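You operate a simulated robot arm through the tools that you are given. There is no shell and no other tool. Be economical: measure what you need, move in short steps, check, and stop when the job is done.

Carry out the task below with a simulated two-armed robot. There is one attempt and no reset: what you move stays moved.

## Task
On the top of the island bench, fold the blue cloth in half and then in half again.

The check looks at the end state, three seconds after you hand in, the way a careful person would. Anything else that was tipped, shoved, dropped, spilled or broken makes it a failure. Flat cloth is picked up by pressing the open fingertips on it (5 to 10 N) and closing them slowly along it; thin cloth reads only 2 to 8 mm in the jaws.

## Robot
Two 7-joint arms with two-finger parallel grippers on one trunk, on a base that drives. Base frame: it is fixed to the floor where the robot stands at the start and does not move with it; the origin is under the middle of the robot, x ahead of it, y to its left, z up; the surface under the hand at the start is at about z = 760. Readings come in mm, degrees, newtons and seconds.
The left shoulder is at the start at [70, 177, 1020], the right one opposite. With the tool pointing down near the work surface each hand reaches from about 300 to 740 mm from the robot's upright axis, wherever it stands, measured 20 degrees to its own side. Places, roughly: island bench [800, 400, 800]. Payload 3.43 kg a hand.
Tool frame (each hand has its own): the origin (TCP) lies between the finger pads and is the grasp point; the fingertips stand 30 mm ahead of it; z points along the fingers, y is the line along which they close. The gripper opens to 94 mm. The fingers are 28 mm wide and 10 mm thick; the gripper's body (50 by 96 mm) begins 55 mm behind the TCP.
Orientation is that of the tool frame in the base frame, as a unit quaternion [w, x, y, z]. With the fingers straight down and closing along the base's y, the tool's x points along the base's -x, its y along +y and its z along -z.

## Interface
- The arms move only by the tool servo_tool. It takes "left_plan", "right_plan" or both (then of equal length, played together; a hand with none holds still); each is a list of rows, each a list of 7 numbers: the shift along the base's x, y, z in mm, then the turn, a rotation vector about the base's x, y, z in degrees, then the closure in counts, from 0 (fully open) to 255 (shut). In form: [[x, y, z, wx, wy, wz, jaw], ...]. A call has 1 to 12 rows; each row shifts and turns the commanded pose from where the row before left it. A row lasts 0.2 s, in which the tool goes at most 50 mm and 8.6 degrees; a call with a longer step from one row to the next is refused whole, and so is a gripper value outside its range. A pose out of reach is approached as far as the arm can. The call stops where the force on the tool passes 40 N (or 10 N more than at its start, if that is more) or the arm is blocked; 0.2 s more then pass. Each finger travels about 153 mm/s and halts on what it meets, pressing with about 39 N; the grip force reading is that of the motor and also rises with nothing between the fingers. The clock runs only during rows and for 0.2 s after the last one: add rows that do not move to give the fingers time. The reply holds the time, the measured pose of the TCP, the force on the tool along the base axes, the opening and the grip force, in the units named above and with some noise, with the torque about the TCP (base axes, N m) and any sound that the robot's microphone picked up, and new pictures: "views" is both (left out), scene, wrist or none (wrist: the cameras of the hands that moved).
- Cameras (640 x 400 px; columns grow to the right, rows downward): "scene" is now at [124.9, 24.1, 1315.6]; the picture's right is [0.31, -0.95, 0.00], its down [-0.73, -0.24, -0.63] and it looks along [0.60, 0.20, -0.77] (base axes); focal length 274 px, centre (320, 200). "left" rides on the left gripper at [76, -14, -102] in its tool frame; the picture's right is [0.18, 0.98, 0.00], its down [-0.75, 0.14, -0.64] and it looks along [-0.63, 0.12, 0.77] (tool axes); focal length 243 px, centre (320, 200). "right" rides on the right gripper at [76, 14, -102] in its tool frame; the picture's right is [-0.18, 0.98, 0.00], its down [-0.75, -0.14, -0.64] and it looks along [-0.63, -0.12, 0.77] (tool axes); focal length 243 px, centre (320, 200). There is no depth. A picture from a camera that has moved, and an enlarged one, comes with that camera's place and axes in the base frame and with its lens.
- lift_body(by): slides the trunk up (or, below 0, down) by that many mm; the arms and the scene camera ride with it, the base frame stays. It gives what a move gives, with no picture.
- drive_base(legs): drives the robot by 1 to 6 legs, each [ahead, turn to the left] in mm and degrees, along the robot's own axes; the way and the turn of a leg run together, so that a leg with both is an arc; at most 1500 mm and 180 degrees a leg. The arms and the cameras ride along, it lands a little off, and it stops where it bumps. It gives what a move gives, and a new picture of the scene camera.
- head_to(pan, tilt): turns the head with the scene camera to pan (to the left, within 86 degrees either way) and tilt (down, from -29 to 69), counted from straight ahead of the robot. It gives what a move gives, and a new picture of the scene camera.
- enlarge(camera, box): a new picture of the part [left, top, right, bottom] of that camera's present view, enlarged. No time passes.
- close_job(): hands the job in; it is judged then, once.

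Work in short steps. Places have to be worked out from the pictures, the camera data and where the tool is seen: move nearer, look again, correct. Check each grasp and each placing, and mend what went wrong. You have 120 turns and 260 pictures in all, those below and enlarged ones among them. Open the grippers and draw the arms clear of the work before you hand the job in, unless the task says otherwise; then end with one line.

The tools are called after "Emit:" as a command line: name --argument value ..., lists and objects as JSON in quotes. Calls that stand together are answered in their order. servo_tool: Moves the arms, as the interface text tells. Its arguments: {"type":"object","properties":{"left_plan":{"type":"array","items":{"type":"array","items":{"type":"number"}}},"right_plan":{"type":"array","items":{"type":"array","items":{"type":"number"}}},"views":{"type":"string","enum":["both","scene","wrist","none"]}},"required":[]} The other tools are called the same way: lift_body (by) slides the trunk up or down; drive_base (legs) drives the base; head_to (pan, tilt) turns the head that bears the scene camera; enlarge (camera, box) takes an enlarged picture of a part of a camera's view; close_job () hands the job in.

At the start:

```text
clock: 0.0
left_eef_pos: [398.6, 398.0, 914.7]
left_tool_rot: [0.0, 0.0, 1.0, 0.0]
left_force: [-0.2, -0.5, 0.5]
left_torque: [-0.01, 0.01, -0.01]
left_gripper_width: 94.2
left_finger_force: 0.0
right_eef_pos: [584.5, 24.5, 948.3]
right_tool_rot: [0.0, 0.001, 1.0, 0.0]
right_force: [0.1, -0.1, 0.2]
right_torque: [-0.02, 0.01, -0.01]
right_gripper_width: 93.9
right_finger_force: 0.1
trunk travel left (down, up): [-600.0, 240.0]
robot x, y, heading: [1.6, 0.7, 0.2]
head pan, tilt: [18.2, 50.7]
```

scene: 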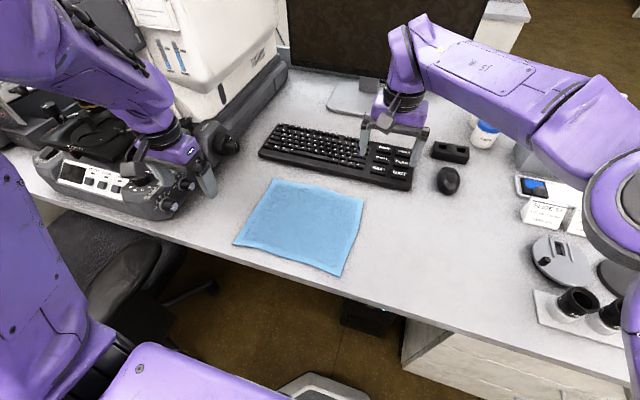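
right: 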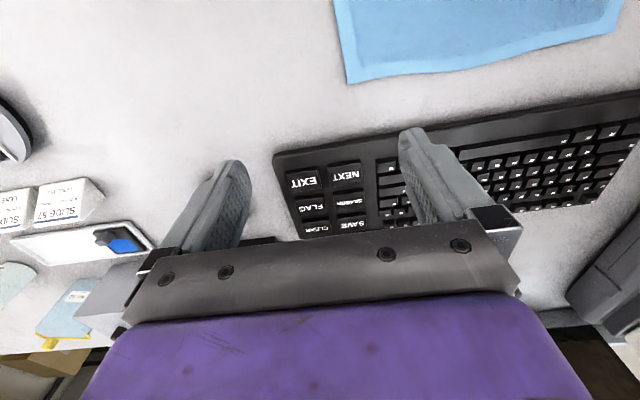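
left: 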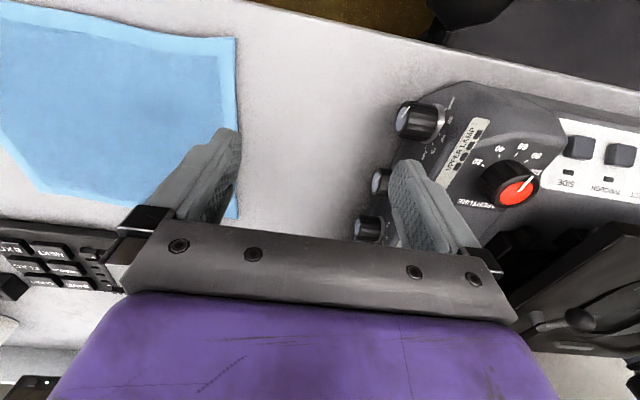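

The cloth spans roughly x 371–600, y 58–317 at z≈760, with its near edge close to the bench edge. I plan to fold near edge to far edge with both hands, so I first hover over the near corners with partly closed jaws.

Emit:
servo_tool --left_plan '[[-2, -18, -10, 0, 0, 0, 150], [-2, -18, -10, 0, 0, 0, 150], [-2, -18, -10, 0, 0, 0, 150], [-2, -18, -10, 0, 0, 0, 150], [-2, -18, -10, 0, 0, 0, 150], [0, -18, -10, 0, 0, 0, 150]]' --right_plan '[[-33, 11, -15, 0, 0, 0, 150], [-33, 11, -15, 0, 0, 0, 150], [-33, 11, -15, 0, 0, 0, 150], [-33, 11, -15, 0, 0, 0, 150], [-33, 11, -15, 0, 0, 0, 150], [-32, 9, -15, 0, 0, 0, 150]]'

```text
clock: 1.4
left_eef_pos: [389.8, 290.1, 854.6]
left_tool_rot: [0.001, -0.001, 1.0, -0.001]
left_force: [0.1, 0.3, -0.2]
left_torque: [0.02, -0.03, -0.02]
left_gripper_width: 38.8
left_finger_force: 0.1
right_eef_pos: [385.6, 90.0, 859.2]
right_tool_rot: [0.0, 0.001, 1.0, 0.001]
right_force: [-0.8, 0.0, 0.4]
right_torque: [-0.04, -0.04, 0.03]
right_gripper_width: 38.5
right_finger_force: 0.1
trunk travel left (down, up): [-600.0, 240.0]
robot x, y, heading: [-4.0, -0.9, 0.1]
head pan, tilt: [18.2, 50.7]
camera scene: at [124.8, 24.0, 1315.6], right [0.31, -0.95, 0.0], down [-0.73, -0.24, -0.63], along [0.6, 0.2, -0.77], focal length 274 px, centre (320, 200)
camera right: at [310.1, 103.9, 960.9], right [0.19, 0.98, 0.0], down [0.75, -0.14, 0.64], along [0.63, -0.12, -0.77], focal length 243 px, centre (320, 200)
camera left: at [314.3, 276.4, 958.4], right [-0.18, 0.98, 0.0], down [0.75, 0.14, 0.64], along [0.63, 0.12, -0.77], focal length 243 px, centre (320, 200)
```

scene: 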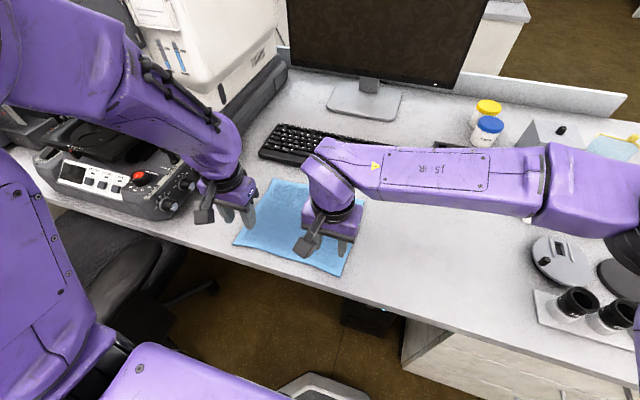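
right: 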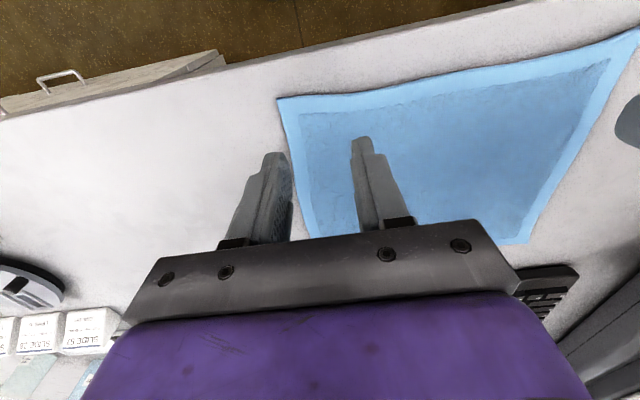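
left: 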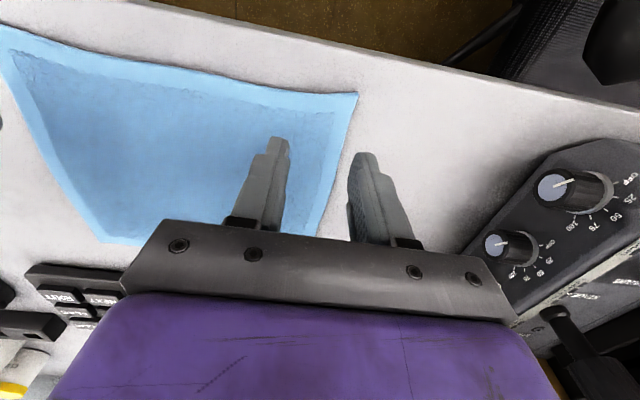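

Corners triangulate to about (365,60) and (366,316). I lower both hands to just above the cloth with a ~30 mm opening, fingers just inside the edges.

Emit:
servo_tool --left_plan '[[-5, -3, -20, 0, 0, 0, 172], [0, 0, -20, 0, 0, 0, 172], [0, 0, -14, 0, 0, 0, 172], [0, 0, 0, 0, 0, 0, 172]]' --right_plan '[[-2, 0, -20, 0, 0, 0, 172], [0, 0, -20, 0, 0, 0, 172], [0, 0, -18, 0, 0, 0, 172], [0, 0, 0, 0, 0, 0, 172]]' --views "wrist"

```text
clock: 2.4
left_eef_pos: [384.9, 287.7, 801.5]
left_tool_rot: [0.002, 0.0, 1.0, 0.0]
left_force: [0.0, 0.7, -0.3]
left_torque: [-0.01, 0.01, -0.03]
left_gripper_width: 30.7
left_finger_force: 0.1
right_eef_pos: [384.2, 89.1, 800.5]
right_tool_rot: [0.001, 0.001, 1.0, 0.0]
right_force: [-0.3, -0.4, 0.6]
right_torque: [-0.02, 0.0, 0.0]
right_gripper_width: 30.8
right_finger_force: 0.0
trunk travel left (down, up): [-600.0, 240.0]
robot x, y, heading: [1.2, -3.3, -0.2]
head pan, tilt: [18.2, 50.7]
camera right: at [308.9, 103.3, 901.6], right [0.19, 0.98, 0.0], down [0.75, -0.14, 0.64], along [0.63, -0.12, -0.77], focal length 243 px, centre (320, 200)
camera left: at [308.7, 273.5, 904.0], right [-0.18, 0.98, 0.0], down [0.75, 0.14, 0.64], along [0.63, 0.12, -0.77], focal length 243 px, centre (320, 200)
```

right: 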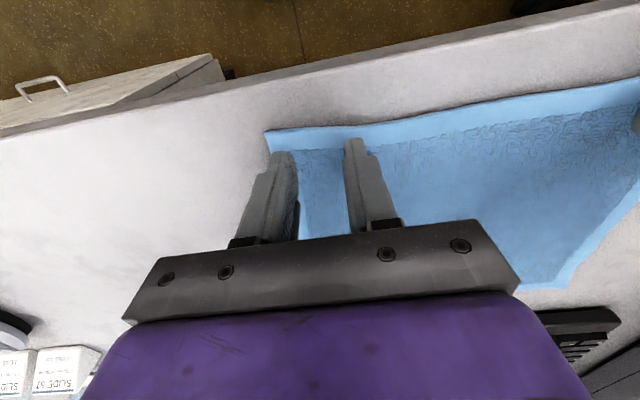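
left: 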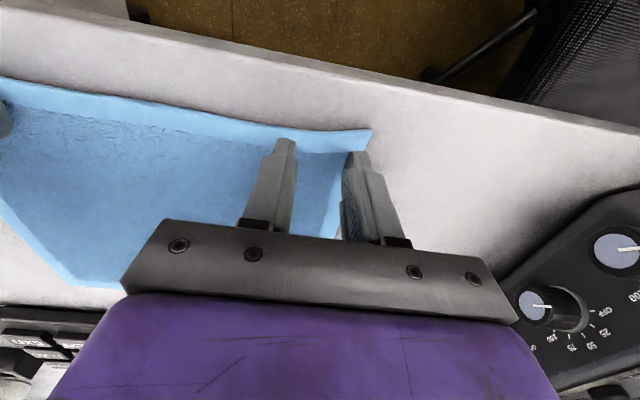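

Alignment is good; I nudge both hands 3 mm inward and press down in small steps.

Emit:
servo_tool --left_plan '[[-1, -3, -4, 0, 0, 0, 172], [0, 0, -3, 0, 0, 0, 172], [0, 0, -3, 0, 0, 0, 172], [0, 0, 0, 0, 0, 0, 172]]' --right_plan '[[-1, 4, -4, 0, 0, 0, 172], [0, 0, -3, 0, 0, 0, 172], [0, 0, -3, 0, 0, 0, 172], [0, 0, 0, 0, 0, 0, 172]]' --views "none"

```text
clock: 3.4
left_eef_pos: [383.3, 284.3, 792.8]
left_tool_rot: [0.004, 0.0, 1.0, 0.001]
left_force: [4.1, 2.5, 22.3]
left_torque: [0.0, -0.14, 0.01]
left_gripper_width: 30.5
left_finger_force: 0.1
right_eef_pos: [383.4, 93.1, 794.0]
right_tool_rot: [0.003, 0.001, 1.0, 0.002]
right_force: [5.2, -0.3, 24.1]
right_torque: [-0.16, -0.14, 0.02]
right_gripper_width: 30.6
right_finger_force: 0.1
trunk travel left (down, up): [-600.0, 240.0]
robot x, y, heading: [2.3, -0.6, 0.1]
head pan, tilt: [18.2, 50.7]
```

Contact at about TCP z 793 but with 22–24 N; I ease up to get 5–10 N.

Emit:
servo_tool --left_plan '[[0, 0, 1.5, 0, 0, 0, 172], [0, 0, 0, 0, 0, 0, 172]]' --right_plan '[[0, 0, 1.5, 0, 0, 0, 172], [0, 0, 0, 0, 0, 0, 172]]' --views "none"

```text
clock: 4.0
left_eef_pos: [382.2, 283.1, 792.5]
left_tool_rot: [0.001, 0.0, 1.0, 0.0]
left_force: [3.2, -0.6, 9.9]
left_torque: [-0.06, -0.04, 0.03]
left_gripper_width: 30.5
left_finger_force: 0.1
right_eef_pos: [384.1, 92.2, 794.0]
right_tool_rot: [0.002, 0.002, 1.0, 0.002]
right_force: [6.3, 1.2, 30.2]
right_torque: [-0.11, -0.18, 0.06]
right_gripper_width: 30.4
right_finger_force: 0.2
trunk travel left (down, up): [-600.0, 240.0]
robot x, y, heading: [-0.3, 3.6, -0.0]
head pan, tilt: [18.2, 50.7]
```

Left is at 10 N, right still 30 N; I ease the right one further.

Emit:
servo_tool --left_plan '[[0, 0, 0, 0, 0, 0, 172], [0, 0, 0, 0, 0, 0, 172]]' --right_plan '[[0, 0, 1.6, 0, 0, 0, 172], [0, 0, 0, 0, 0, 0, 172]]' --views "none"

```text
clock: 4.6
left_eef_pos: [381.4, 283.1, 793.5]
left_tool_rot: [0.001, 0.0, 1.0, -0.001]
left_force: [-0.3, -2.7, 12.4]
left_torque: [-0.06, -0.06, 0.03]
left_gripper_width: 30.5
left_finger_force: 0.1
right_eef_pos: [383.0, 92.8, 792.5]
right_tool_rot: [0.001, 0.0, 1.0, 0.0]
right_force: [2.6, 1.6, 15.9]
right_torque: [0.01, -0.09, -0.02]
right_gripper_width: 30.2
right_finger_force: 0.1
trunk travel left (down, up): [-600.0, 240.0]
robot x, y, heading: [-1.1, 0.4, -0.0]
head pan, tilt: [18.2, 50.7]
```

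I ease both slightly and close slowly along the cloth.

Emit:
servo_tool --left_plan '[[0, 0, 0.4, 0, 0, 0, 172], [0, 0, 0, 0, 0, 0, 182], [0, 0, 0, 0, 0, 0, 192], [0, 0, 0, 0, 0, 0, 202], [0, 0, 0, 0, 0, 0, 212], [0, 0, 0, 0, 0, 0, 222], [0, 0, 0, 0, 0, 0, 232], [0, 0, 0, 0, 0, 0, 242], [0, 0, 0, 0, 0, 0, 255], [0, 0, 0, 0, 0, 0, 255], [0, 0, 0, 0, 0, 0, 255]]' --right_plan '[[0, 0, 0.8, 0, 0, 0, 172], [0, 0, 0, 0, 0, 0, 182], [0, 0, 0, 0, 0, 0, 192], [0, 0, 0, 0, 0, 0, 202], [0, 0, 0, 0, 0, 0, 212], [0, 0, 0, 0, 0, 0, 222], [0, 0, 0, 0, 0, 0, 232], [0, 0, 0, 0, 0, 0, 242], [0, 0, 0, 0, 0, 0, 255], [0, 0, 0, 0, 0, 0, 255], [0, 0, 0, 0, 0, 0, 255]]'

```text
clock: 7.0
left_eef_pos: [382.4, 283.3, 793.3]
left_tool_rot: [0.0, 0.0, 1.0, 0.0]
left_force: [0.4, -6.8, 11.3]
left_torque: [-0.21, 0.0, 0.02]
left_gripper_width: 4.0
left_finger_force: 38.5
right_eef_pos: [384.9, 92.1, 794.4]
right_tool_rot: [0.0, 0.0, 1.0, 0.001]
right_force: [0.2, 6.3, 1.3]
right_torque: [0.24, 0.0, 0.01]
right_gripper_width: 3.4
right_finger_force: 38.4
trunk travel left (down, up): [-600.0, 240.0]
robot x, y, heading: [-0.0, 1.6, -0.1]
head pan, tilt: [18.2, 50.7]
camera scene: at [123.7, 23.2, 1315.7], right [0.31, -0.95, 0.0], down [-0.73, -0.24, -0.63], along [0.6, 0.2, -0.77], focal length 274 px, centre (320, 200)
camera right: at [308.2, 106.8, 896.5], right [0.18, 0.98, 0.0], down [0.75, -0.14, 0.64], along [0.63, -0.12, -0.77], focal length 243 px, centre (320, 200)
camera left: at [307.2, 269.8, 896.3], right [-0.18, 0.98, 0.0], down [0.75, 0.14, 0.64], along [0.63, 0.12, -0.77], focal length 243 px, centre (320, 200)
```

scene: 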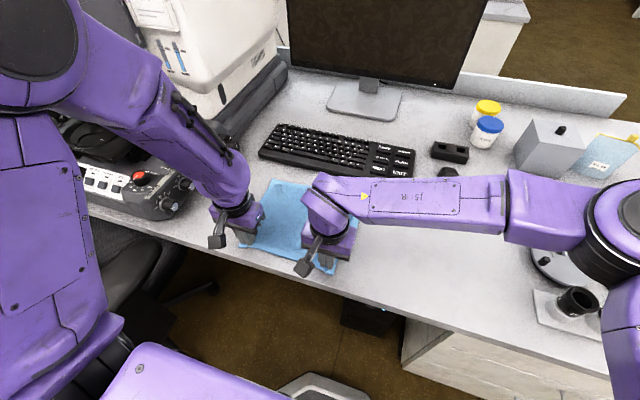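
right: 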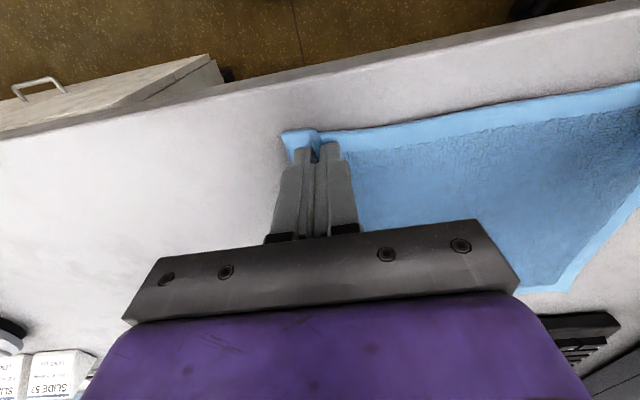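
left: 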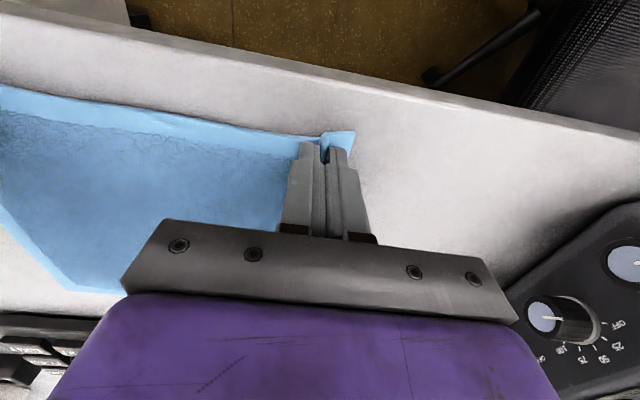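

Both pinches hold, but pinching from above means folding away from me would leave the hem turned back; folding the far edge toward me lets the wrists roll the cloth over naturally. I release here, letting the cloth relax, and go up.

Emit:
servo_tool --left_plan '[[0, 0, 0, 0, 0, 0, 235], [0, 0, 0, 0, 0, 0, 205], [0, 0, 0, 0, 0, 0, 172], [0, 0, 0, 0, 0, 0, 172], [0, 0, 15, 0, 0, 0, 172], [0, 0, 40, 0, 0, 0, 172], [0, 0, 40, 0, 0, 0, 172]]' --right_plan '[[0, 0, 0, 0, 0, 0, 235], [0, 0, 0, 0, 0, 0, 205], [0, 0, 0, 0, 0, 0, 172], [0, 0, 0, 0, 0, 0, 172], [0, 0, 15, 0, 0, 0, 172], [0, 0, 40, 0, 0, 0, 172], [0, 0, 40, 0, 0, 0, 172]]' --views "wrist"

Emit:
drive_base --legs '[[-90, 0]]'

```text
clock: 8.6
left_eef_pos: [385.0, 280.9, 888.9]
left_tool_rot: [-0.001, 0.001, 1.0, 0.002]
left_force: [0.3, -1.5, -0.3]
left_torque: [0.05, -0.02, 0.04]
left_gripper_width: 30.5
left_finger_force: 0.0
right_eef_pos: [385.4, 89.4, 890.8]
right_tool_rot: [0.0, 0.002, 1.0, 0.002]
right_force: [0.3, -0.1, 0.1]
right_torque: [0.05, -0.02, -0.01]
right_gripper_width: 30.6
right_finger_force: 0.0
trunk travel left (down, up): [-600.0, 240.0]
robot x, y, heading: [-2.5, -1.0, 0.1]
head pan, tilt: [18.2, 50.7]
camera right: at [310.3, 103.9, 992.4], right [0.19, 0.98, 0.0], down [0.75, -0.14, 0.64], along [0.63, -0.12, -0.77], focal length 243 px, centre (320, 200)
camera left: at [309.3, 266.9, 991.9], right [-0.18, 0.98, 0.0], down [0.75, 0.14, 0.64], along [0.63, 0.12, -0.77], focal length 243 px, centre (320, 200)
```

right: 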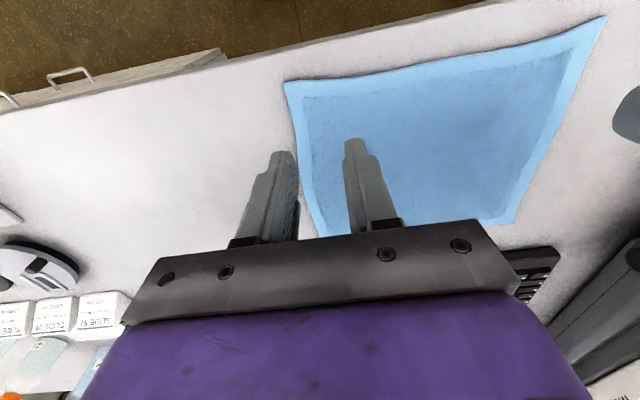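
left: 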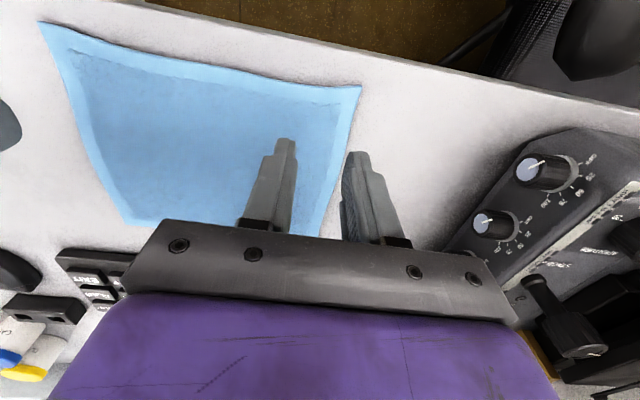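

```text
clock: 9.7
left_eef_pos: [294.2, 284.8, 887.2]
left_tool_rot: [0.001, 0.001, 1.0, 0.0]
left_force: [-0.6, -0.9, -0.8]
left_torque: [-0.01, -0.02, 0.01]
left_gripper_width: 30.6
left_finger_force: 0.1
right_eef_pos: [294.0, 93.8, 890.5]
right_tool_rot: [0.001, 0.0, 1.0, 0.001]
right_force: [-0.1, 0.5, -0.1]
right_torque: [-0.01, -0.02, 0.01]
right_gripper_width: 30.7
right_finger_force: 0.1
trunk travel left (down, up): [-600.0, 240.0]
robot x, y, heading: [-87.5, -1.2, 0.0]
head pan, tilt: [18.2, 50.7]
camera scene: at [32.6, 23.8, 1315.6], right [0.31, -0.95, 0.0], down [-0.73, -0.24, -0.63], along [0.6, 0.2, -0.77], focal length 274 px, centre (320, 200)
```

scene: 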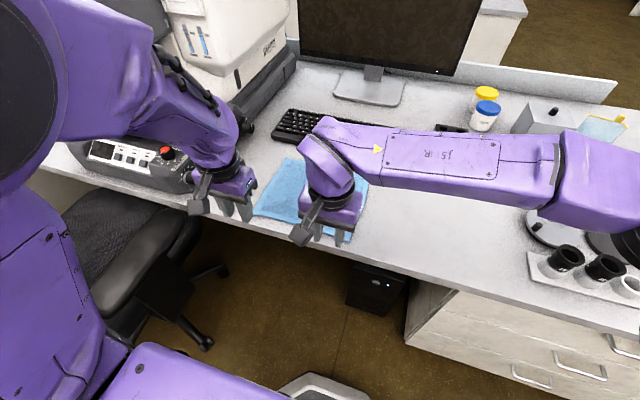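

The cloth relaxed flat again. Now I move both hands over the far corners.

Emit:
servo_tool --left_plan '[[42, 0, 0, 0, 0, 0, 172], [42, 0, 0, 0, 0, 0, 172], [42, 0, 0, 0, 0, 0, 172], [42, 0, 0, 0, 0, 0, 172], [42, 0, 0, 0, 0, 0, 172], [42, 0, -18, 0, 0, 0, 172], [42, 0, -18, 0, 0, 0, 172], [0, 0, 0, 0, 0, 0, 172]]' --right_plan '[[42, 0, 0, 0, 0, 0, 172], [42, 0, 0, 0, 0, 0, 172], [42, 0, 0, 0, 0, 0, 172], [42, 0, 0, 0, 0, 0, 172], [42, 0, 0, 0, 0, 0, 172], [42, 0, -18, 0, 0, 0, 172], [42, 0, -18, 0, 0, 0, 172], [0, 0, 0, 0, 0, 0, 172]]'

```text
clock: 11.5
left_eef_pos: [583.9, 282.7, 852.3]
left_tool_rot: [0.001, 0.0, 1.0, 0.0]
left_force: [-0.4, -0.1, 0.6]
left_torque: [-0.01, -0.02, 0.01]
left_gripper_width: 30.6
left_finger_force: 0.0
right_eef_pos: [511.0, 73.0, 869.2]
right_tool_rot: [0.0, 0.001, 1.0, 0.0]
right_force: [-0.7, -0.2, -0.1]
right_torque: [0.01, -0.03, -0.04]
right_gripper_width: 30.3
right_finger_force: 0.0
right hand out of reach, approached as far as the arm can: row 5, 6, 7
trunk travel left (down, up): [-600.0, 240.0]
robot x, y, heading: [-89.5, 1.2, -0.2]
head pan, tilt: [18.2, 50.7]
camera scene: at [31.2, 24.3, 1315.8], right [0.31, -0.95, 0.0], down [-0.73, -0.24, -0.64], along [0.6, 0.2, -0.77], focal length 274 px, centre (320, 200)
camera right: at [434.4, 86.7, 971.1], right [0.19, 0.98, 0.0], down [0.75, -0.14, 0.64], along [0.63, -0.12, -0.76], focal length 243 px, centre (320, 200)
camera left: at [508.3, 268.9, 956.1], right [-0.18, 0.98, 0.0], down [0.75, 0.14, 0.64], along [0.63, 0.12, -0.77], focal length 243 px, centre (320, 200)
```

scene: 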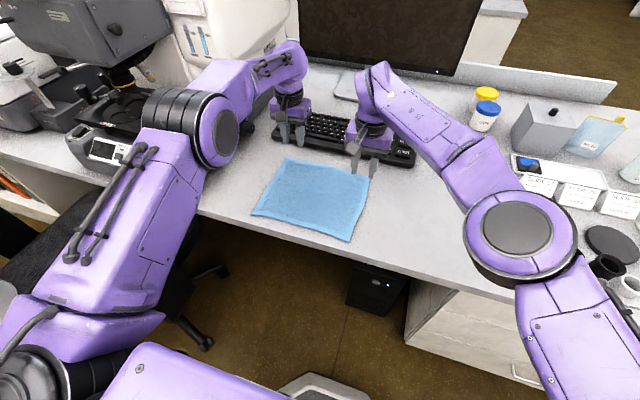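
right: 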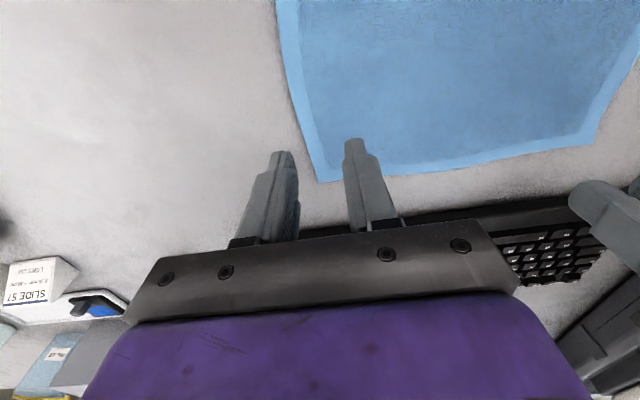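
left: 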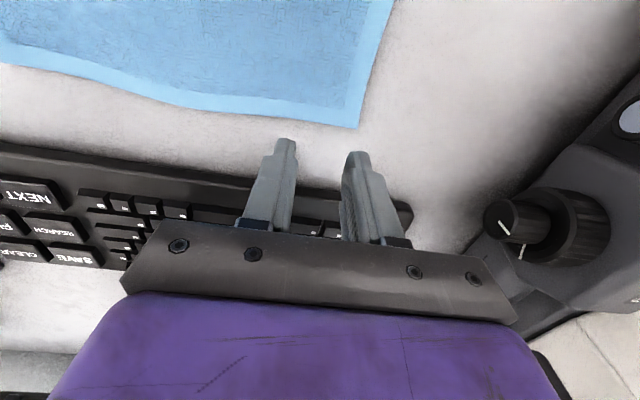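

The right hand can't reach its far corner from here. I'll raise and retract the hands, then turn the robot left about 14° and drive forward a bit so both arms cover the cloth.

Emit:
servo_tool --left_plan '[[-40, 0, 35, 0, 0, 0, 172], [-45, -10, 35, 0, 0, 0, 172], [-45, -10, 30, 0, 0, 0, 172], [-30, 0, 0, 0, 0, 0, 172]]' --right_plan '[[-40, 0, 35, 0, 0, 0, 172], [-40, 0, 35, 0, 0, 0, 172], [-40, 0, 20, 0, 0, 0, 172], [0, 0, 0, 0, 0, 0, 172]]' --views "none"

Emit:
drive_base --legs '[[0, 14], [80, 0]]'

```text
refused: row 1 steps farther than a row can; nothing moved
```

```text
clock: 13.5
left_eef_pos: [568.4, 452.2, 849.7]
left_tool_rot: [-0.008, -0.117, 0.993, -0.002]
left_force: [0.7, -6.6, 0.3]
left_torque: [0.13, 0.02, -0.07]
left_gripper_width: 27.0
left_finger_force: 0.0
right_eef_pos: [550.5, 232.8, 869.4]
right_tool_rot: [0.002, -0.121, 0.993, 0.001]
right_force: [0.3, -0.5, -0.1]
right_torque: [-0.03, 0.03, 0.0]
right_gripper_width: 30.9
right_finger_force: 0.1
trunk travel left (down, up): [-600.0, 240.0]
robot x, y, heading: [-15.8, 15.5, 13.8]
head pan, tilt: [18.2, 50.7]
stopped in leg 2: the force on the tool passed its limit at 81 N (the readings are from after the stop); the commanded pose is now the measured one
camera scene: at [97.5, 70.0, 1315.6], right [0.53, -0.85, 0.0], down [-0.66, -0.41, -0.63], along [0.54, 0.34, -0.77], focal length 274 px, centre (320, 200)
```

scene: 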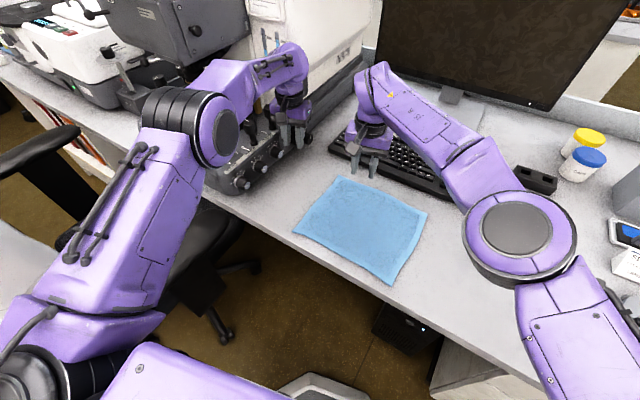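

The servo call was refused, and the drive then bumped the left hand into the microscope's knob. I gently back the left hand away, then check the microscope.

Emit:
servo_tool --left_plan '[[-5, -15, 0, 0, 0, 0, 172], [0, -20, 10, 0, 0, 0, 172], [-10, -20, 35, 0, 0, 0, 172], [-10, -20, 35, 0, 0, 0, 172]]' --right_plan '[[0, -15, 20, 0, 0, 0, 172], [0, -20, 20, 0, 0, 0, 172], [0, -20, 20, 0, 0, 0, 172], [0, -20, 0, 0, 0, 0, 172]]'

```text
clock: 14.5
left_eef_pos: [545.8, 380.7, 926.9]
left_tool_rot: [-0.009, -0.117, 0.993, 0.001]
left_force: [0.1, -0.1, 0.6]
left_torque: [0.0, -0.02, 0.02]
left_gripper_width: 30.5
left_finger_force: 0.0
right_eef_pos: [549.9, 156.7, 929.6]
right_tool_rot: [0.002, -0.12, 0.993, 0.001]
right_force: [0.4, -0.4, -0.5]
right_torque: [0.04, 0.03, 0.04]
right_gripper_width: 30.5
right_finger_force: 0.0
trunk travel left (down, up): [-600.0, 240.0]
robot x, y, heading: [-17.7, 18.9, 14.1]
head pan, tilt: [18.2, 50.7]
camera scene: at [97.1, 68.6, 1315.6], right [0.53, -0.85, 0.0], down [-0.66, -0.41, -0.63], along [0.54, 0.34, -0.77], focal length 274 px, centre (320, 200)
camera right: at [473.3, 151.6, 1030.3], right [-0.06, 1.0, 0.0], down [0.76, 0.04, 0.64], along [0.64, 0.04, -0.76], focal length 243 px, centre (320, 200)
camera left: at [477.1, 348.8, 1031.7], right [-0.41, 0.91, 0.01], down [0.71, 0.31, 0.63], along [0.57, 0.26, -0.78], focal length 243 px, centre (320, 200)
```

scene: 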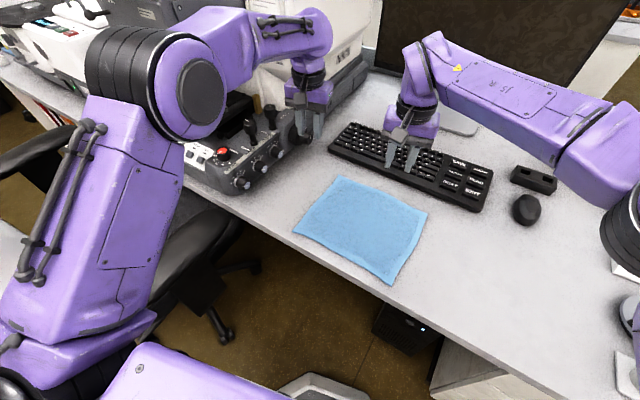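
right: 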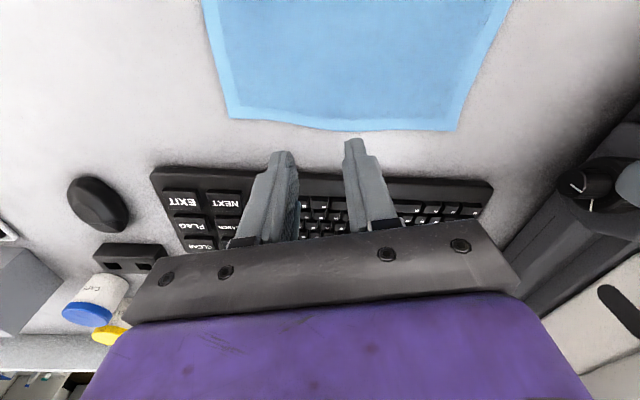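
left: 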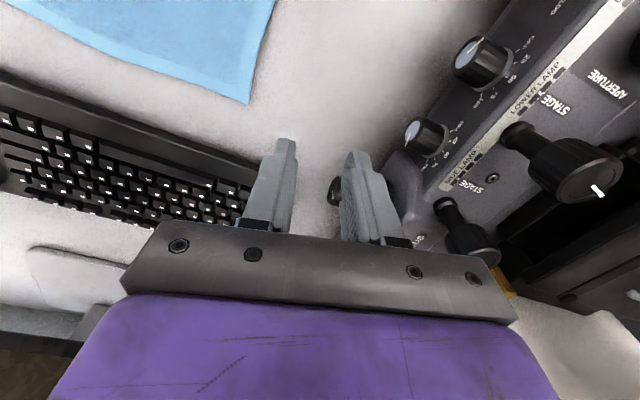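

The microscope looks undisturbed. Far corners are at about (585,57) and (585,316); I square the tools up and hover over them.

Emit:
servo_tool --left_plan '[[10, -24, -15, 0, 0, -4.5, 172], [10, -24, -20, 0, 0, -4.5, 172], [10, -24, -20, 0, 0, -4.4, 172], [9, -23, -20, 0, 0, 0, 172], [0, 0, 0, 0, 0, 0, 172]]' --right_plan '[[9, -18, -15, 0, 0, -4.5, 172], [9, -17, -20, 0, 0, -4.5, 172], [9, -17, -20, 0, 0, -4.6, 172], [8, -17, -20, 0, 0, 0, 172], [0, 0, 0, 0, 0, 0, 172]]' --views "wrist"

```text
clock: 15.7
left_eef_pos: [581.6, 284.8, 854.4]
left_tool_rot: [-0.009, -0.001, 1.0, 0.0]
left_force: [0.1, -0.1, -0.4]
left_torque: [-0.04, 0.0, 0.01]
left_gripper_width: 30.5
left_finger_force: 0.0
right_eef_pos: [583.5, 93.7, 853.1]
right_tool_rot: [0.002, -0.001, 1.0, 0.0]
right_force: [-0.1, -0.1, -0.9]
right_torque: [-0.03, -0.01, 0.03]
right_gripper_width: 30.6
right_finger_force: 0.1
trunk travel left (down, up): [-600.0, 240.0]
robot x, y, heading: [-17.5, 17.8, 13.9]
head pan, tilt: [18.2, 50.7]
camera right: at [507.2, 106.2, 954.5], right [0.18, 0.98, 0.0], down [0.75, -0.14, 0.64], along [0.63, -0.12, -0.76], focal length 243 px, centre (320, 200)
camera left: at [508.2, 269.1, 958.8], right [-0.19, 0.98, 0.0], down [0.76, 0.14, 0.63], along [0.62, 0.12, -0.78], focal length 243 px, centre (320, 200)
```

right: 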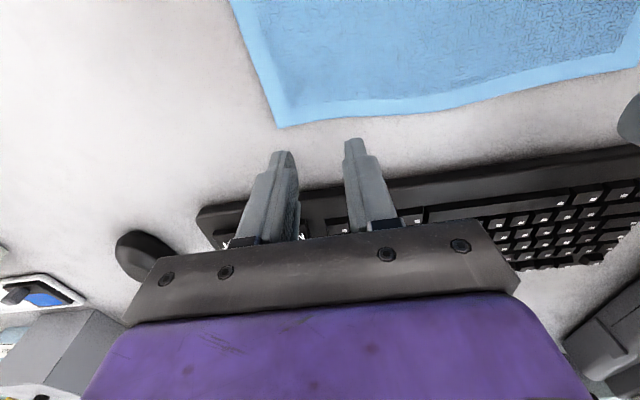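
left: 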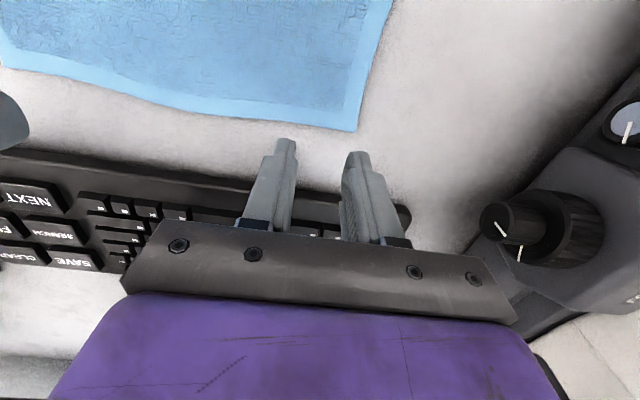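

Both corners confirmed; I lower to just above contact, then press.

Emit:
servo_tool --left_plan '[[1, 1, -25, 0, 0, 0, 172], [0, 0, -25, 0, 0, 0, 172], [0, 0, -8, 0, 0, 0, 172], [0, 0, -3, 0, 0, 0, 172], [0, 0, 0, 0, 0, 0, 172]]' --right_plan '[[-1, -4, -25, 0, 0, 0, 172], [0, 0, -25, 0, 0, 0, 172], [0, 0, -7, 0, 0, 0, 172], [0, 0, -3, 0, 0, 0, 172], [0, 0, 0, 0, 0, 0, 172]]' --views "none"

```text
clock: 16.9
left_eef_pos: [581.4, 285.2, 793.4]
left_tool_rot: [-0.009, 0.0, 1.0, 0.001]
left_force: [-0.3, -0.3, 2.4]
left_torque: [-0.01, 0.01, 0.0]
left_gripper_width: 30.5
left_finger_force: 0.0
right_eef_pos: [583.5, 85.8, 793.6]
right_tool_rot: [0.002, -0.001, 1.0, 0.001]
right_force: [1.3, 1.4, 4.9]
right_torque: [0.03, 0.0, -0.02]
right_gripper_width: 30.6
right_finger_force: 0.1
trunk travel left (down, up): [-600.0, 240.0]
robot x, y, heading: [-18.6, 16.3, 14.0]
head pan, tilt: [18.2, 50.7]
```

Light contact; I press slightly more and close slowly.

Emit:
servo_tool --left_plan '[[0, 0, -1.0, 0, 0, 0, 172], [0, 0, 0, 0, 0, 0, 172], [0, 0, 0, 0, 0, 0, 182], [0, 0, 0, 0, 0, 0, 192], [0, 0, 0, 0, 0, 0, 202], [0, 0, 0, 0, 0, 0, 212], [0, 0, 0, 0, 0, 0, 222], [0, 0, 0, 0, 0, 0, 232], [0, 0, 0, 0, 0, 0, 242], [0, 0, 0, 0, 0, 0, 255], [0, 0, 0, 0, 0, 0, 255], [0, 0, 0, 0, 0, 0, 255]]' --right_plan '[[0, 0, -0.5, 0, 0, 0, 172], [0, 0, 0, 0, 0, 0, 172], [0, 0, 0, 0, 0, 0, 182], [0, 0, 0, 0, 0, 0, 192], [0, 0, 0, 0, 0, 0, 202], [0, 0, 0, 0, 0, 0, 212], [0, 0, 0, 0, 0, 0, 222], [0, 0, 0, 0, 0, 0, 232], [0, 0, 0, 0, 0, 0, 242], [0, 0, 0, 0, 0, 0, 255], [0, 0, 0, 0, 0, 0, 255], [0, 0, 0, 0, 0, 0, 255]]' --views "wrist"

```text
clock: 19.5
left_eef_pos: [580.9, 283.0, 793.6]
left_tool_rot: [-0.009, -0.001, 1.0, 0.0]
left_force: [0.0, -14.7, 6.1]
left_torque: [-0.45, 0.01, 0.14]
left_gripper_width: 3.3
left_finger_force: 37.6
right_eef_pos: [583.7, 86.5, 794.6]
right_tool_rot: [0.002, -0.003, 1.0, 0.001]
right_force: [-0.2, 13.7, 3.7]
right_torque: [0.41, 0.05, -0.08]
right_gripper_width: 3.3
right_finger_force: 37.8
trunk travel left (down, up): [-600.0, 240.0]
robot x, y, heading: [-19.0, 16.5, 13.7]
head pan, tilt: [18.2, 50.7]
camera right: at [506.8, 100.1, 895.1], right [0.18, 0.98, 0.0], down [0.75, -0.14, 0.64], along [0.63, -0.11, -0.76], focal length 243 px, centre (320, 200)
camera left: at [507.1, 268.7, 897.6], right [-0.19, 0.98, 0.0], down [0.76, 0.14, 0.63], along [0.62, 0.12, -0.78], focal length 243 px, centre (320, 200)
```

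right: 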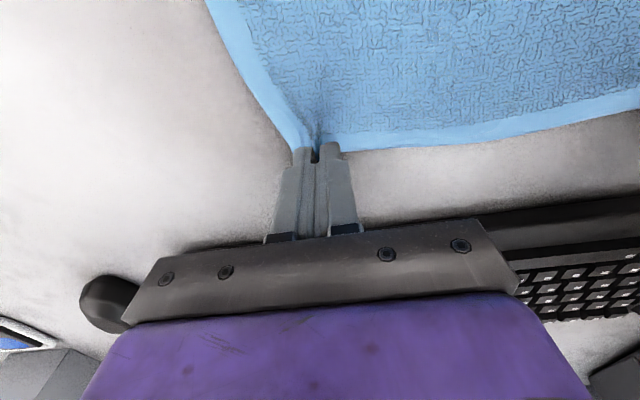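
left: 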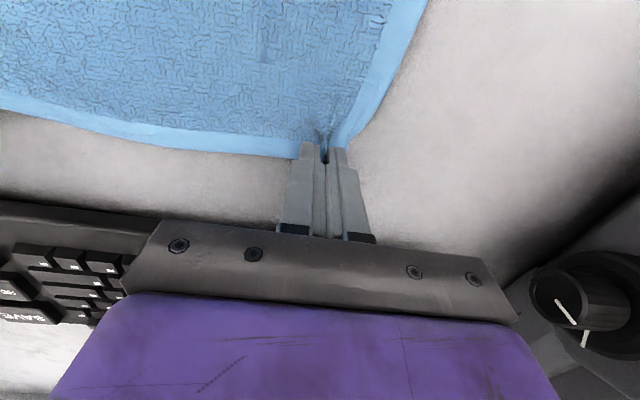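

Both far corners are pinched (3.3 mm) and the cloth is a bit taut, so I ease the hands inward and lift in an arc toward the robot, tilting the fingers forward as I go.

Emit:
servo_tool --left_plan '[[0, -3, 10, 0, 0, 0, 255], [-10, 0, 22, 0, -5, 0, 255], [-10, 0, 22, 0, -5, 0, 255], [-22, 0, 19, 0, -6, 0, 255], [-22, 0, 19, 0, -6, 0, 255], [0, 0, 0, 0, 0, 0, 255]]' --right_plan '[[0, 3, 10, 0, 0, 0, 255], [-10, 0, 22, 0, -5, 0, 255], [-10, 0, 22, 0, -5, 0, 255], [-22, 0, 19, 0, -6, 0, 255], [-22, 0, 19, 0, -6, 0, 255], [0, 0, 0, 0, 0, 0, 255]]'

```text
clock: 20.9
left_eef_pos: [518.5, 282.8, 882.3]
left_tool_rot: [0.181, -0.001, 0.983, -0.001]
left_force: [-0.3, -7.7, -0.6]
left_torque: [-0.25, 0.04, -0.03]
left_gripper_width: 3.2
left_finger_force: 37.9
right_eef_pos: [522.3, 88.7, 884.5]
right_tool_rot: [0.192, -0.001, 0.981, 0.001]
right_force: [0.3, 8.4, -0.4]
right_torque: [0.23, 0.0, 0.02]
right_gripper_width: 3.3
right_finger_force: 37.7
trunk travel left (down, up): [-600.0, 240.0]
robot x, y, heading: [-15.0, 15.9, 14.0]
head pan, tilt: [18.2, 50.7]
camera scene: at [100.0, 71.1, 1315.3], right [0.53, -0.85, 0.0], down [-0.66, -0.41, -0.63], along [0.54, 0.34, -0.77], focal length 274 px, centre (320, 200)
camera right: at [413.9, 102.9, 949.1], right [0.17, 0.98, 0.07], down [0.46, -0.14, 0.88], along [0.87, -0.12, -0.47], focal length 243 px, centre (320, 200)
camera left: at [411.0, 267.9, 952.2], right [-0.17, 0.98, -0.07], down [0.47, 0.14, 0.87], along [0.86, 0.12, -0.49], focal length 243 px, centre (320, 200)
```

scene: 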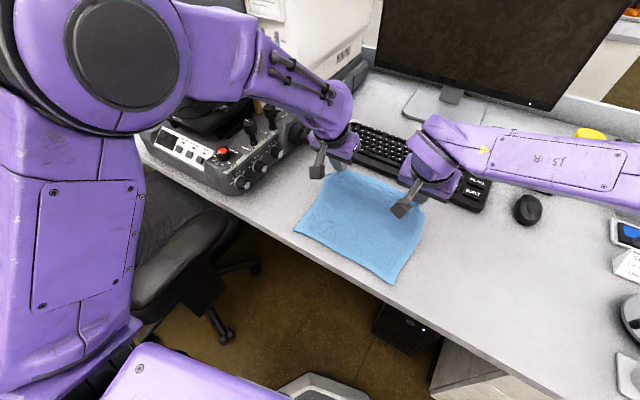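
right: 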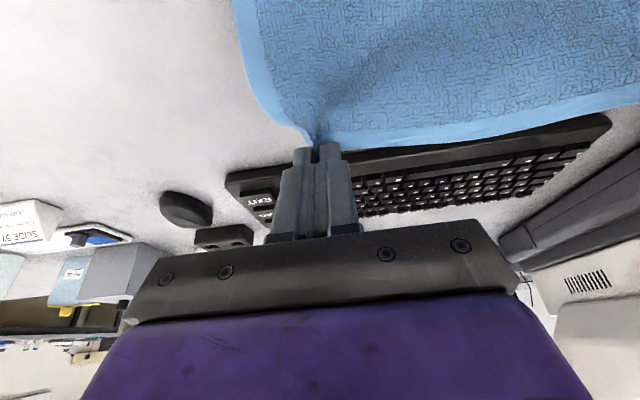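
left: 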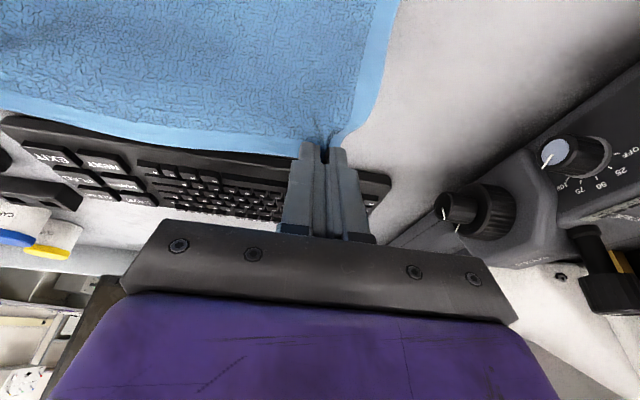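

The cloth lifts cleanly with no slip. I continue the arc over the fold line.

Emit:
servo_tool --left_plan '[[-30, -1, 4, 0, -6.5, 0, 255], [-30, 0, 4, 0, -6.5, 0, 255], [-30, 0, -7, 0, -6.5, 0, 255], [-29, 0, -8, 0, -6.5, 0, 255], [0, 0, 0, 0, 0, 0, 255]]' --right_plan '[[-31, 1, 3, 0, -6.5, 0, 255], [-31, 0, 3, 0, -6.5, 0, 255], [-31, 0, -7, 0, -6.5, 0, 255], [-30, 0, -8, 0, -6.5, 0, 255], [0, 0, 0, 0, 0, 0, 255]]'

```text
clock: 22.1
left_eef_pos: [399.2, 279.0, 877.8]
left_tool_rot: [0.398, -0.001, 0.917, 0.0]
left_force: [0.0, -6.9, -0.1]
left_torque: [-0.17, 0.0, -0.13]
left_gripper_width: 3.0
left_finger_force: 37.9
right_eef_pos: [398.0, 87.4, 875.4]
right_tool_rot: [0.409, -0.002, 0.913, 0.0]
right_force: [0.7, 6.5, 0.5]
right_torque: [0.19, 0.01, 0.13]
right_gripper_width: 3.1
right_finger_force: 37.9
trunk travel left (down, up): [-600.0, 240.0]
robot x, y, heading: [-16.5, 17.2, 13.7]
head pan, tilt: [18.2, 50.7]
camera scene: at [99.1, 70.1, 1315.4], right [0.53, -0.85, 0.0], down [-0.66, -0.41, -0.63], along [0.54, 0.34, -0.77], focal length 274 px, centre (320, 200)
camera right: at [270.6, 101.5, 886.8], right [0.12, 0.98, 0.14], down [0.02, -0.14, 0.99], along [0.99, -0.11, -0.04], focal length 243 px, centre (320, 200)
camera left: at [273.2, 265.4, 892.4], right [-0.13, 0.98, -0.14], down [0.05, 0.14, 0.99], along [0.99, 0.12, -0.06], focal length 243 px, centre (320, 200)
```

scene: 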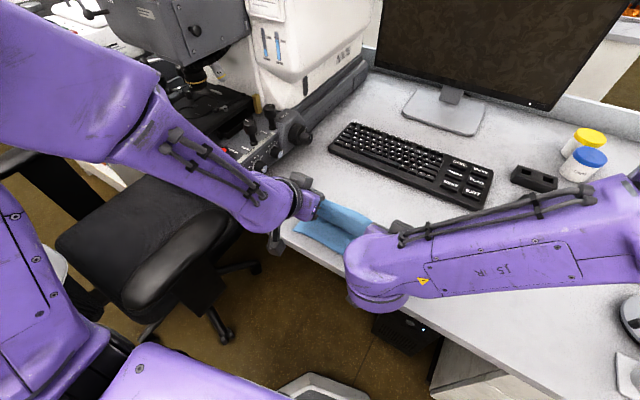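
right: 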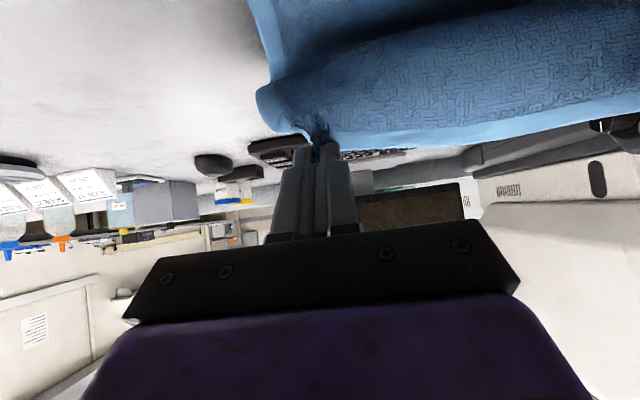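
left: 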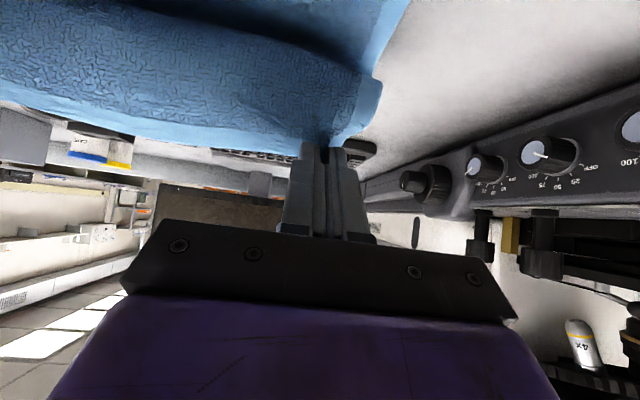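

Still well held. I bring the edge down toward the near edge line, continuing the tilt to about 62°.

Emit:
servo_tool --left_plan '[[-18, 0, -16, 0, -4, 0, 255], [-15, 0, -22, 0, -4, 0, 255], [-10, 0, -20, 0, -4, 0, 255], [-7, 0, -14, 0, -3, 0, 255], [-2, 0, -6, 0, 0, 0, 255], [0, 0, 0, 0, 0, 0, 255]]' --right_plan '[[-18, 0, -15, 0, -4, 0, 255], [-15, 0, -21, 0, -4, 0, 255], [-9, 0, -20, 0, -4, 0, 255], [-7, 0, -14, 0, -3, 0, 255], [-2, 0, -6, 0, 0, 0, 255], [0, 0, 0, 0, 0, 0, 255]]'

```text
clock: 23.5
left_eef_pos: [372.2, 280.7, 793.5]
left_tool_rot: [0.516, 0.0, 0.857, -0.001]
left_force: [1.1, -8.1, 13.2]
left_torque: [-0.18, -0.26, -0.23]
left_gripper_width: 3.1
left_finger_force: 38.0
left hand out of reach, approached as far as the arm can: row 1, 2, 3
right_eef_pos: [353.4, 88.0, 809.4]
right_tool_rot: [0.519, 0.025, 0.855, 0.006]
right_force: [1.1, 11.3, -0.8]
right_torque: [0.17, 0.01, 0.26]
right_gripper_width: 3.0
right_finger_force: 37.6
trunk travel left (down, up): [-600.0, 240.0]
robot x, y, heading: [-18.0, 15.5, 13.9]
head pan, tilt: [18.2, 50.7]
camera scene: at [96.9, 70.5, 1315.8], right [0.53, -0.85, 0.0], down [-0.65, -0.41, -0.63], along [0.54, 0.34, -0.77], focal length 274 px, centre (320, 200)
camera right: at [227.8, 107.9, 787.9], right [0.12, 0.97, 0.2], down [-0.23, -0.17, 0.96], along [0.97, -0.16, 0.2], focal length 243 px, centre (320, 200)
camera left: at [247.0, 266.9, 774.5], right [-0.09, 0.98, -0.16], down [-0.22, 0.14, 0.97], along [0.97, 0.12, 0.2], focal length 243 px, centre (320, 200)
```

scene: 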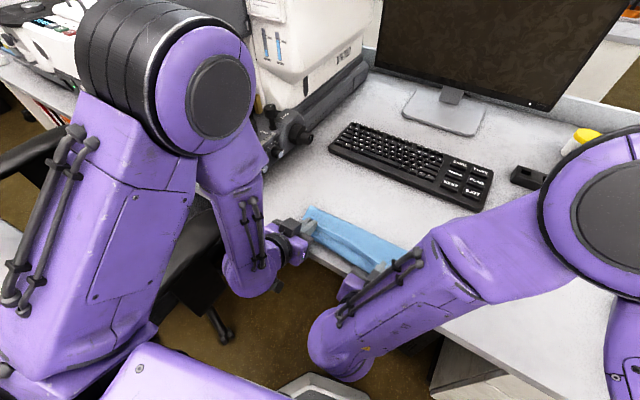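
right: 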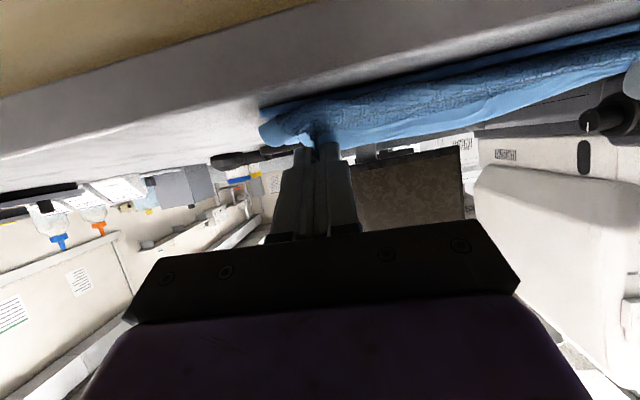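
left: 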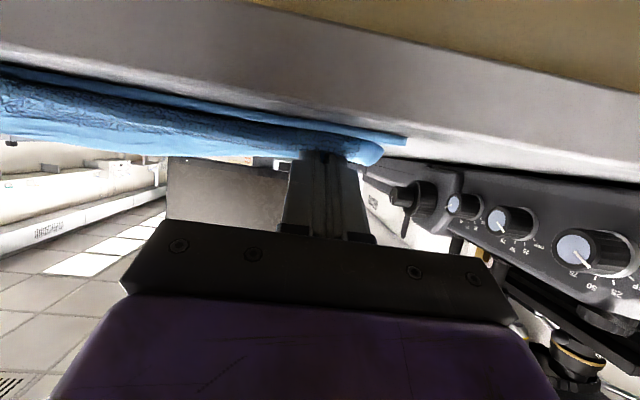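

The left hand is touching but about 25 mm short of target; the right is 15 mm high. I lift the left slightly and pull both to the near-edge line, lowering the right.

Emit:
servo_tool --left_plan '[[-6, 0, 5, 0, 0, 0, 255], [-8, 0, 0, 0, 0, 0, 255], [-8, 0, 0, 0, 0, 0, 255], [-3, 0, 0, 0, 0, 0, 255], [0, 0, 0, 0, 0, 0, 255]]' --right_plan '[[-4, 0, -5, 0, 0, 0, 255], [-2, 0, -5, 0, 0, 0, 255], [0, 0, -2, 0, 0, 0, 255], [0, 0, 0, 0, 0, 0, 255], [0, 0, 0, 0, 0, 0, 255]]'

```text
clock: 24.3
left_eef_pos: [369.9, 279.6, 791.7]
left_tool_rot: [0.523, -0.003, 0.852, -0.001]
left_force: [-3.0, -9.9, 23.2]
left_torque: [-0.24, -0.39, -0.23]
left_gripper_width: 3.4
left_finger_force: 37.9
left hand out of reach, approached as far as the arm can: row 1, 2, 3
right_eef_pos: [347.4, 89.9, 798.6]
right_tool_rot: [0.519, 0.028, 0.854, 0.007]
right_force: [0.7, 7.0, 2.1]
right_torque: [0.09, -0.02, 0.15]
right_gripper_width: 3.4
right_finger_force: 37.6
trunk travel left (down, up): [-600.0, 240.0]
robot x, y, heading: [-18.6, 16.9, 13.7]
head pan, tilt: [18.2, 50.7]
stopped in row 4 (left hand): the force on the tool passed its limit at 45 N (the readings are from after the stop); the commanded pose is now the measured one
camera scene: at [94.7, 69.8, 1316.0], right [0.53, -0.85, 0.0], down [-0.65, -0.41, -0.64], along [0.54, 0.34, -0.77], focal length 274 px, centre (320, 200)
camera right: at [222.8, 109.8, 778.5], right [0.12, 0.97, 0.2], down [-0.23, -0.17, 0.96], along [0.97, -0.17, 0.2], focal length 243 px, centre (320, 200)
camera left: at [244.5, 266.3, 771.2], right [-0.09, 0.98, -0.17], down [-0.23, 0.15, 0.96], along [0.97, 0.12, 0.22], focal length 243 px, centre (320, 200)
```

scene: 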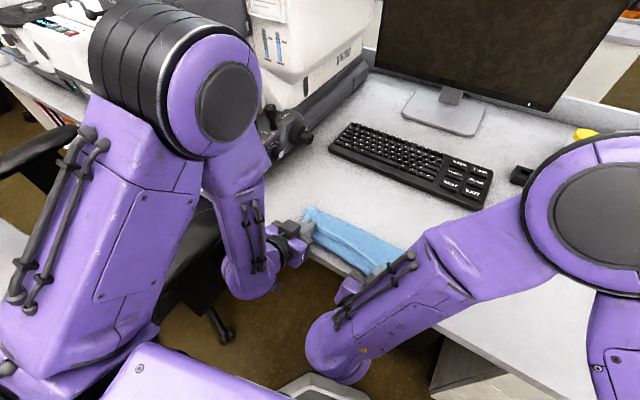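
right: 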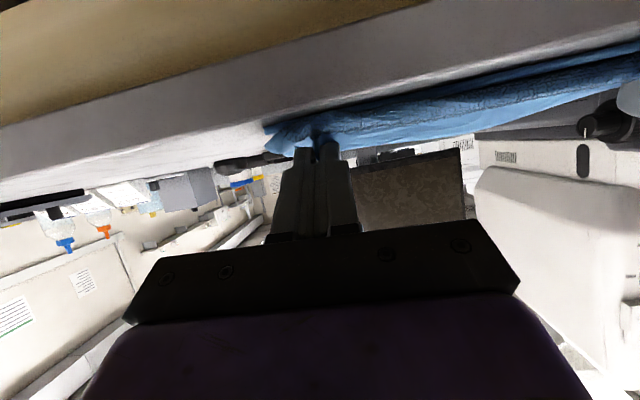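
left: 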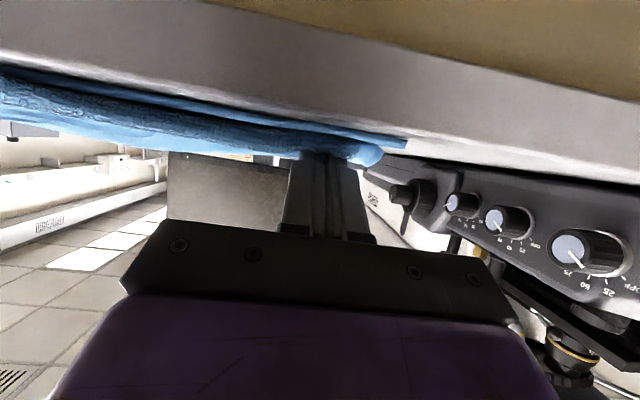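

The left arm is at its inward limit, so I'll use the base: lift the left a little, shift the right hand forward to match, then back the base ~25 mm.

Emit:
servo_tool --left_plan '[[0, 0, 3, 0, 0, 0, 255], [0, 0, 4, 0, 0, 0, 255], [0, 0, 0, 0, 0, 0, 255]]' --right_plan '[[8, 0, 4, 0, 0, 0, 255], [8, 0, 4, 0, 0, 0, 255], [5, 0, 0, 0, 0, 0, 255]]' --views "none"

```text
clock: 25.1
left_eef_pos: [370.7, 282.5, 794.7]
left_tool_rot: [0.519, -0.003, 0.855, 0.0]
left_force: [-1.9, -8.6, 4.1]
left_torque: [-0.15, -0.07, -0.2]
left_gripper_width: 3.1
left_finger_force: 37.9
right_eef_pos: [368.2, 89.5, 806.0]
right_tool_rot: [0.519, 0.026, 0.854, 0.007]
right_force: [0.3, 7.2, -0.5]
right_torque: [0.13, 0.05, 0.18]
right_gripper_width: 3.2
right_finger_force: 38.0
trunk travel left (down, up): [-600.0, 240.0]
robot x, y, heading: [-15.4, 16.6, 13.8]
head pan, tilt: [18.2, 50.7]
```

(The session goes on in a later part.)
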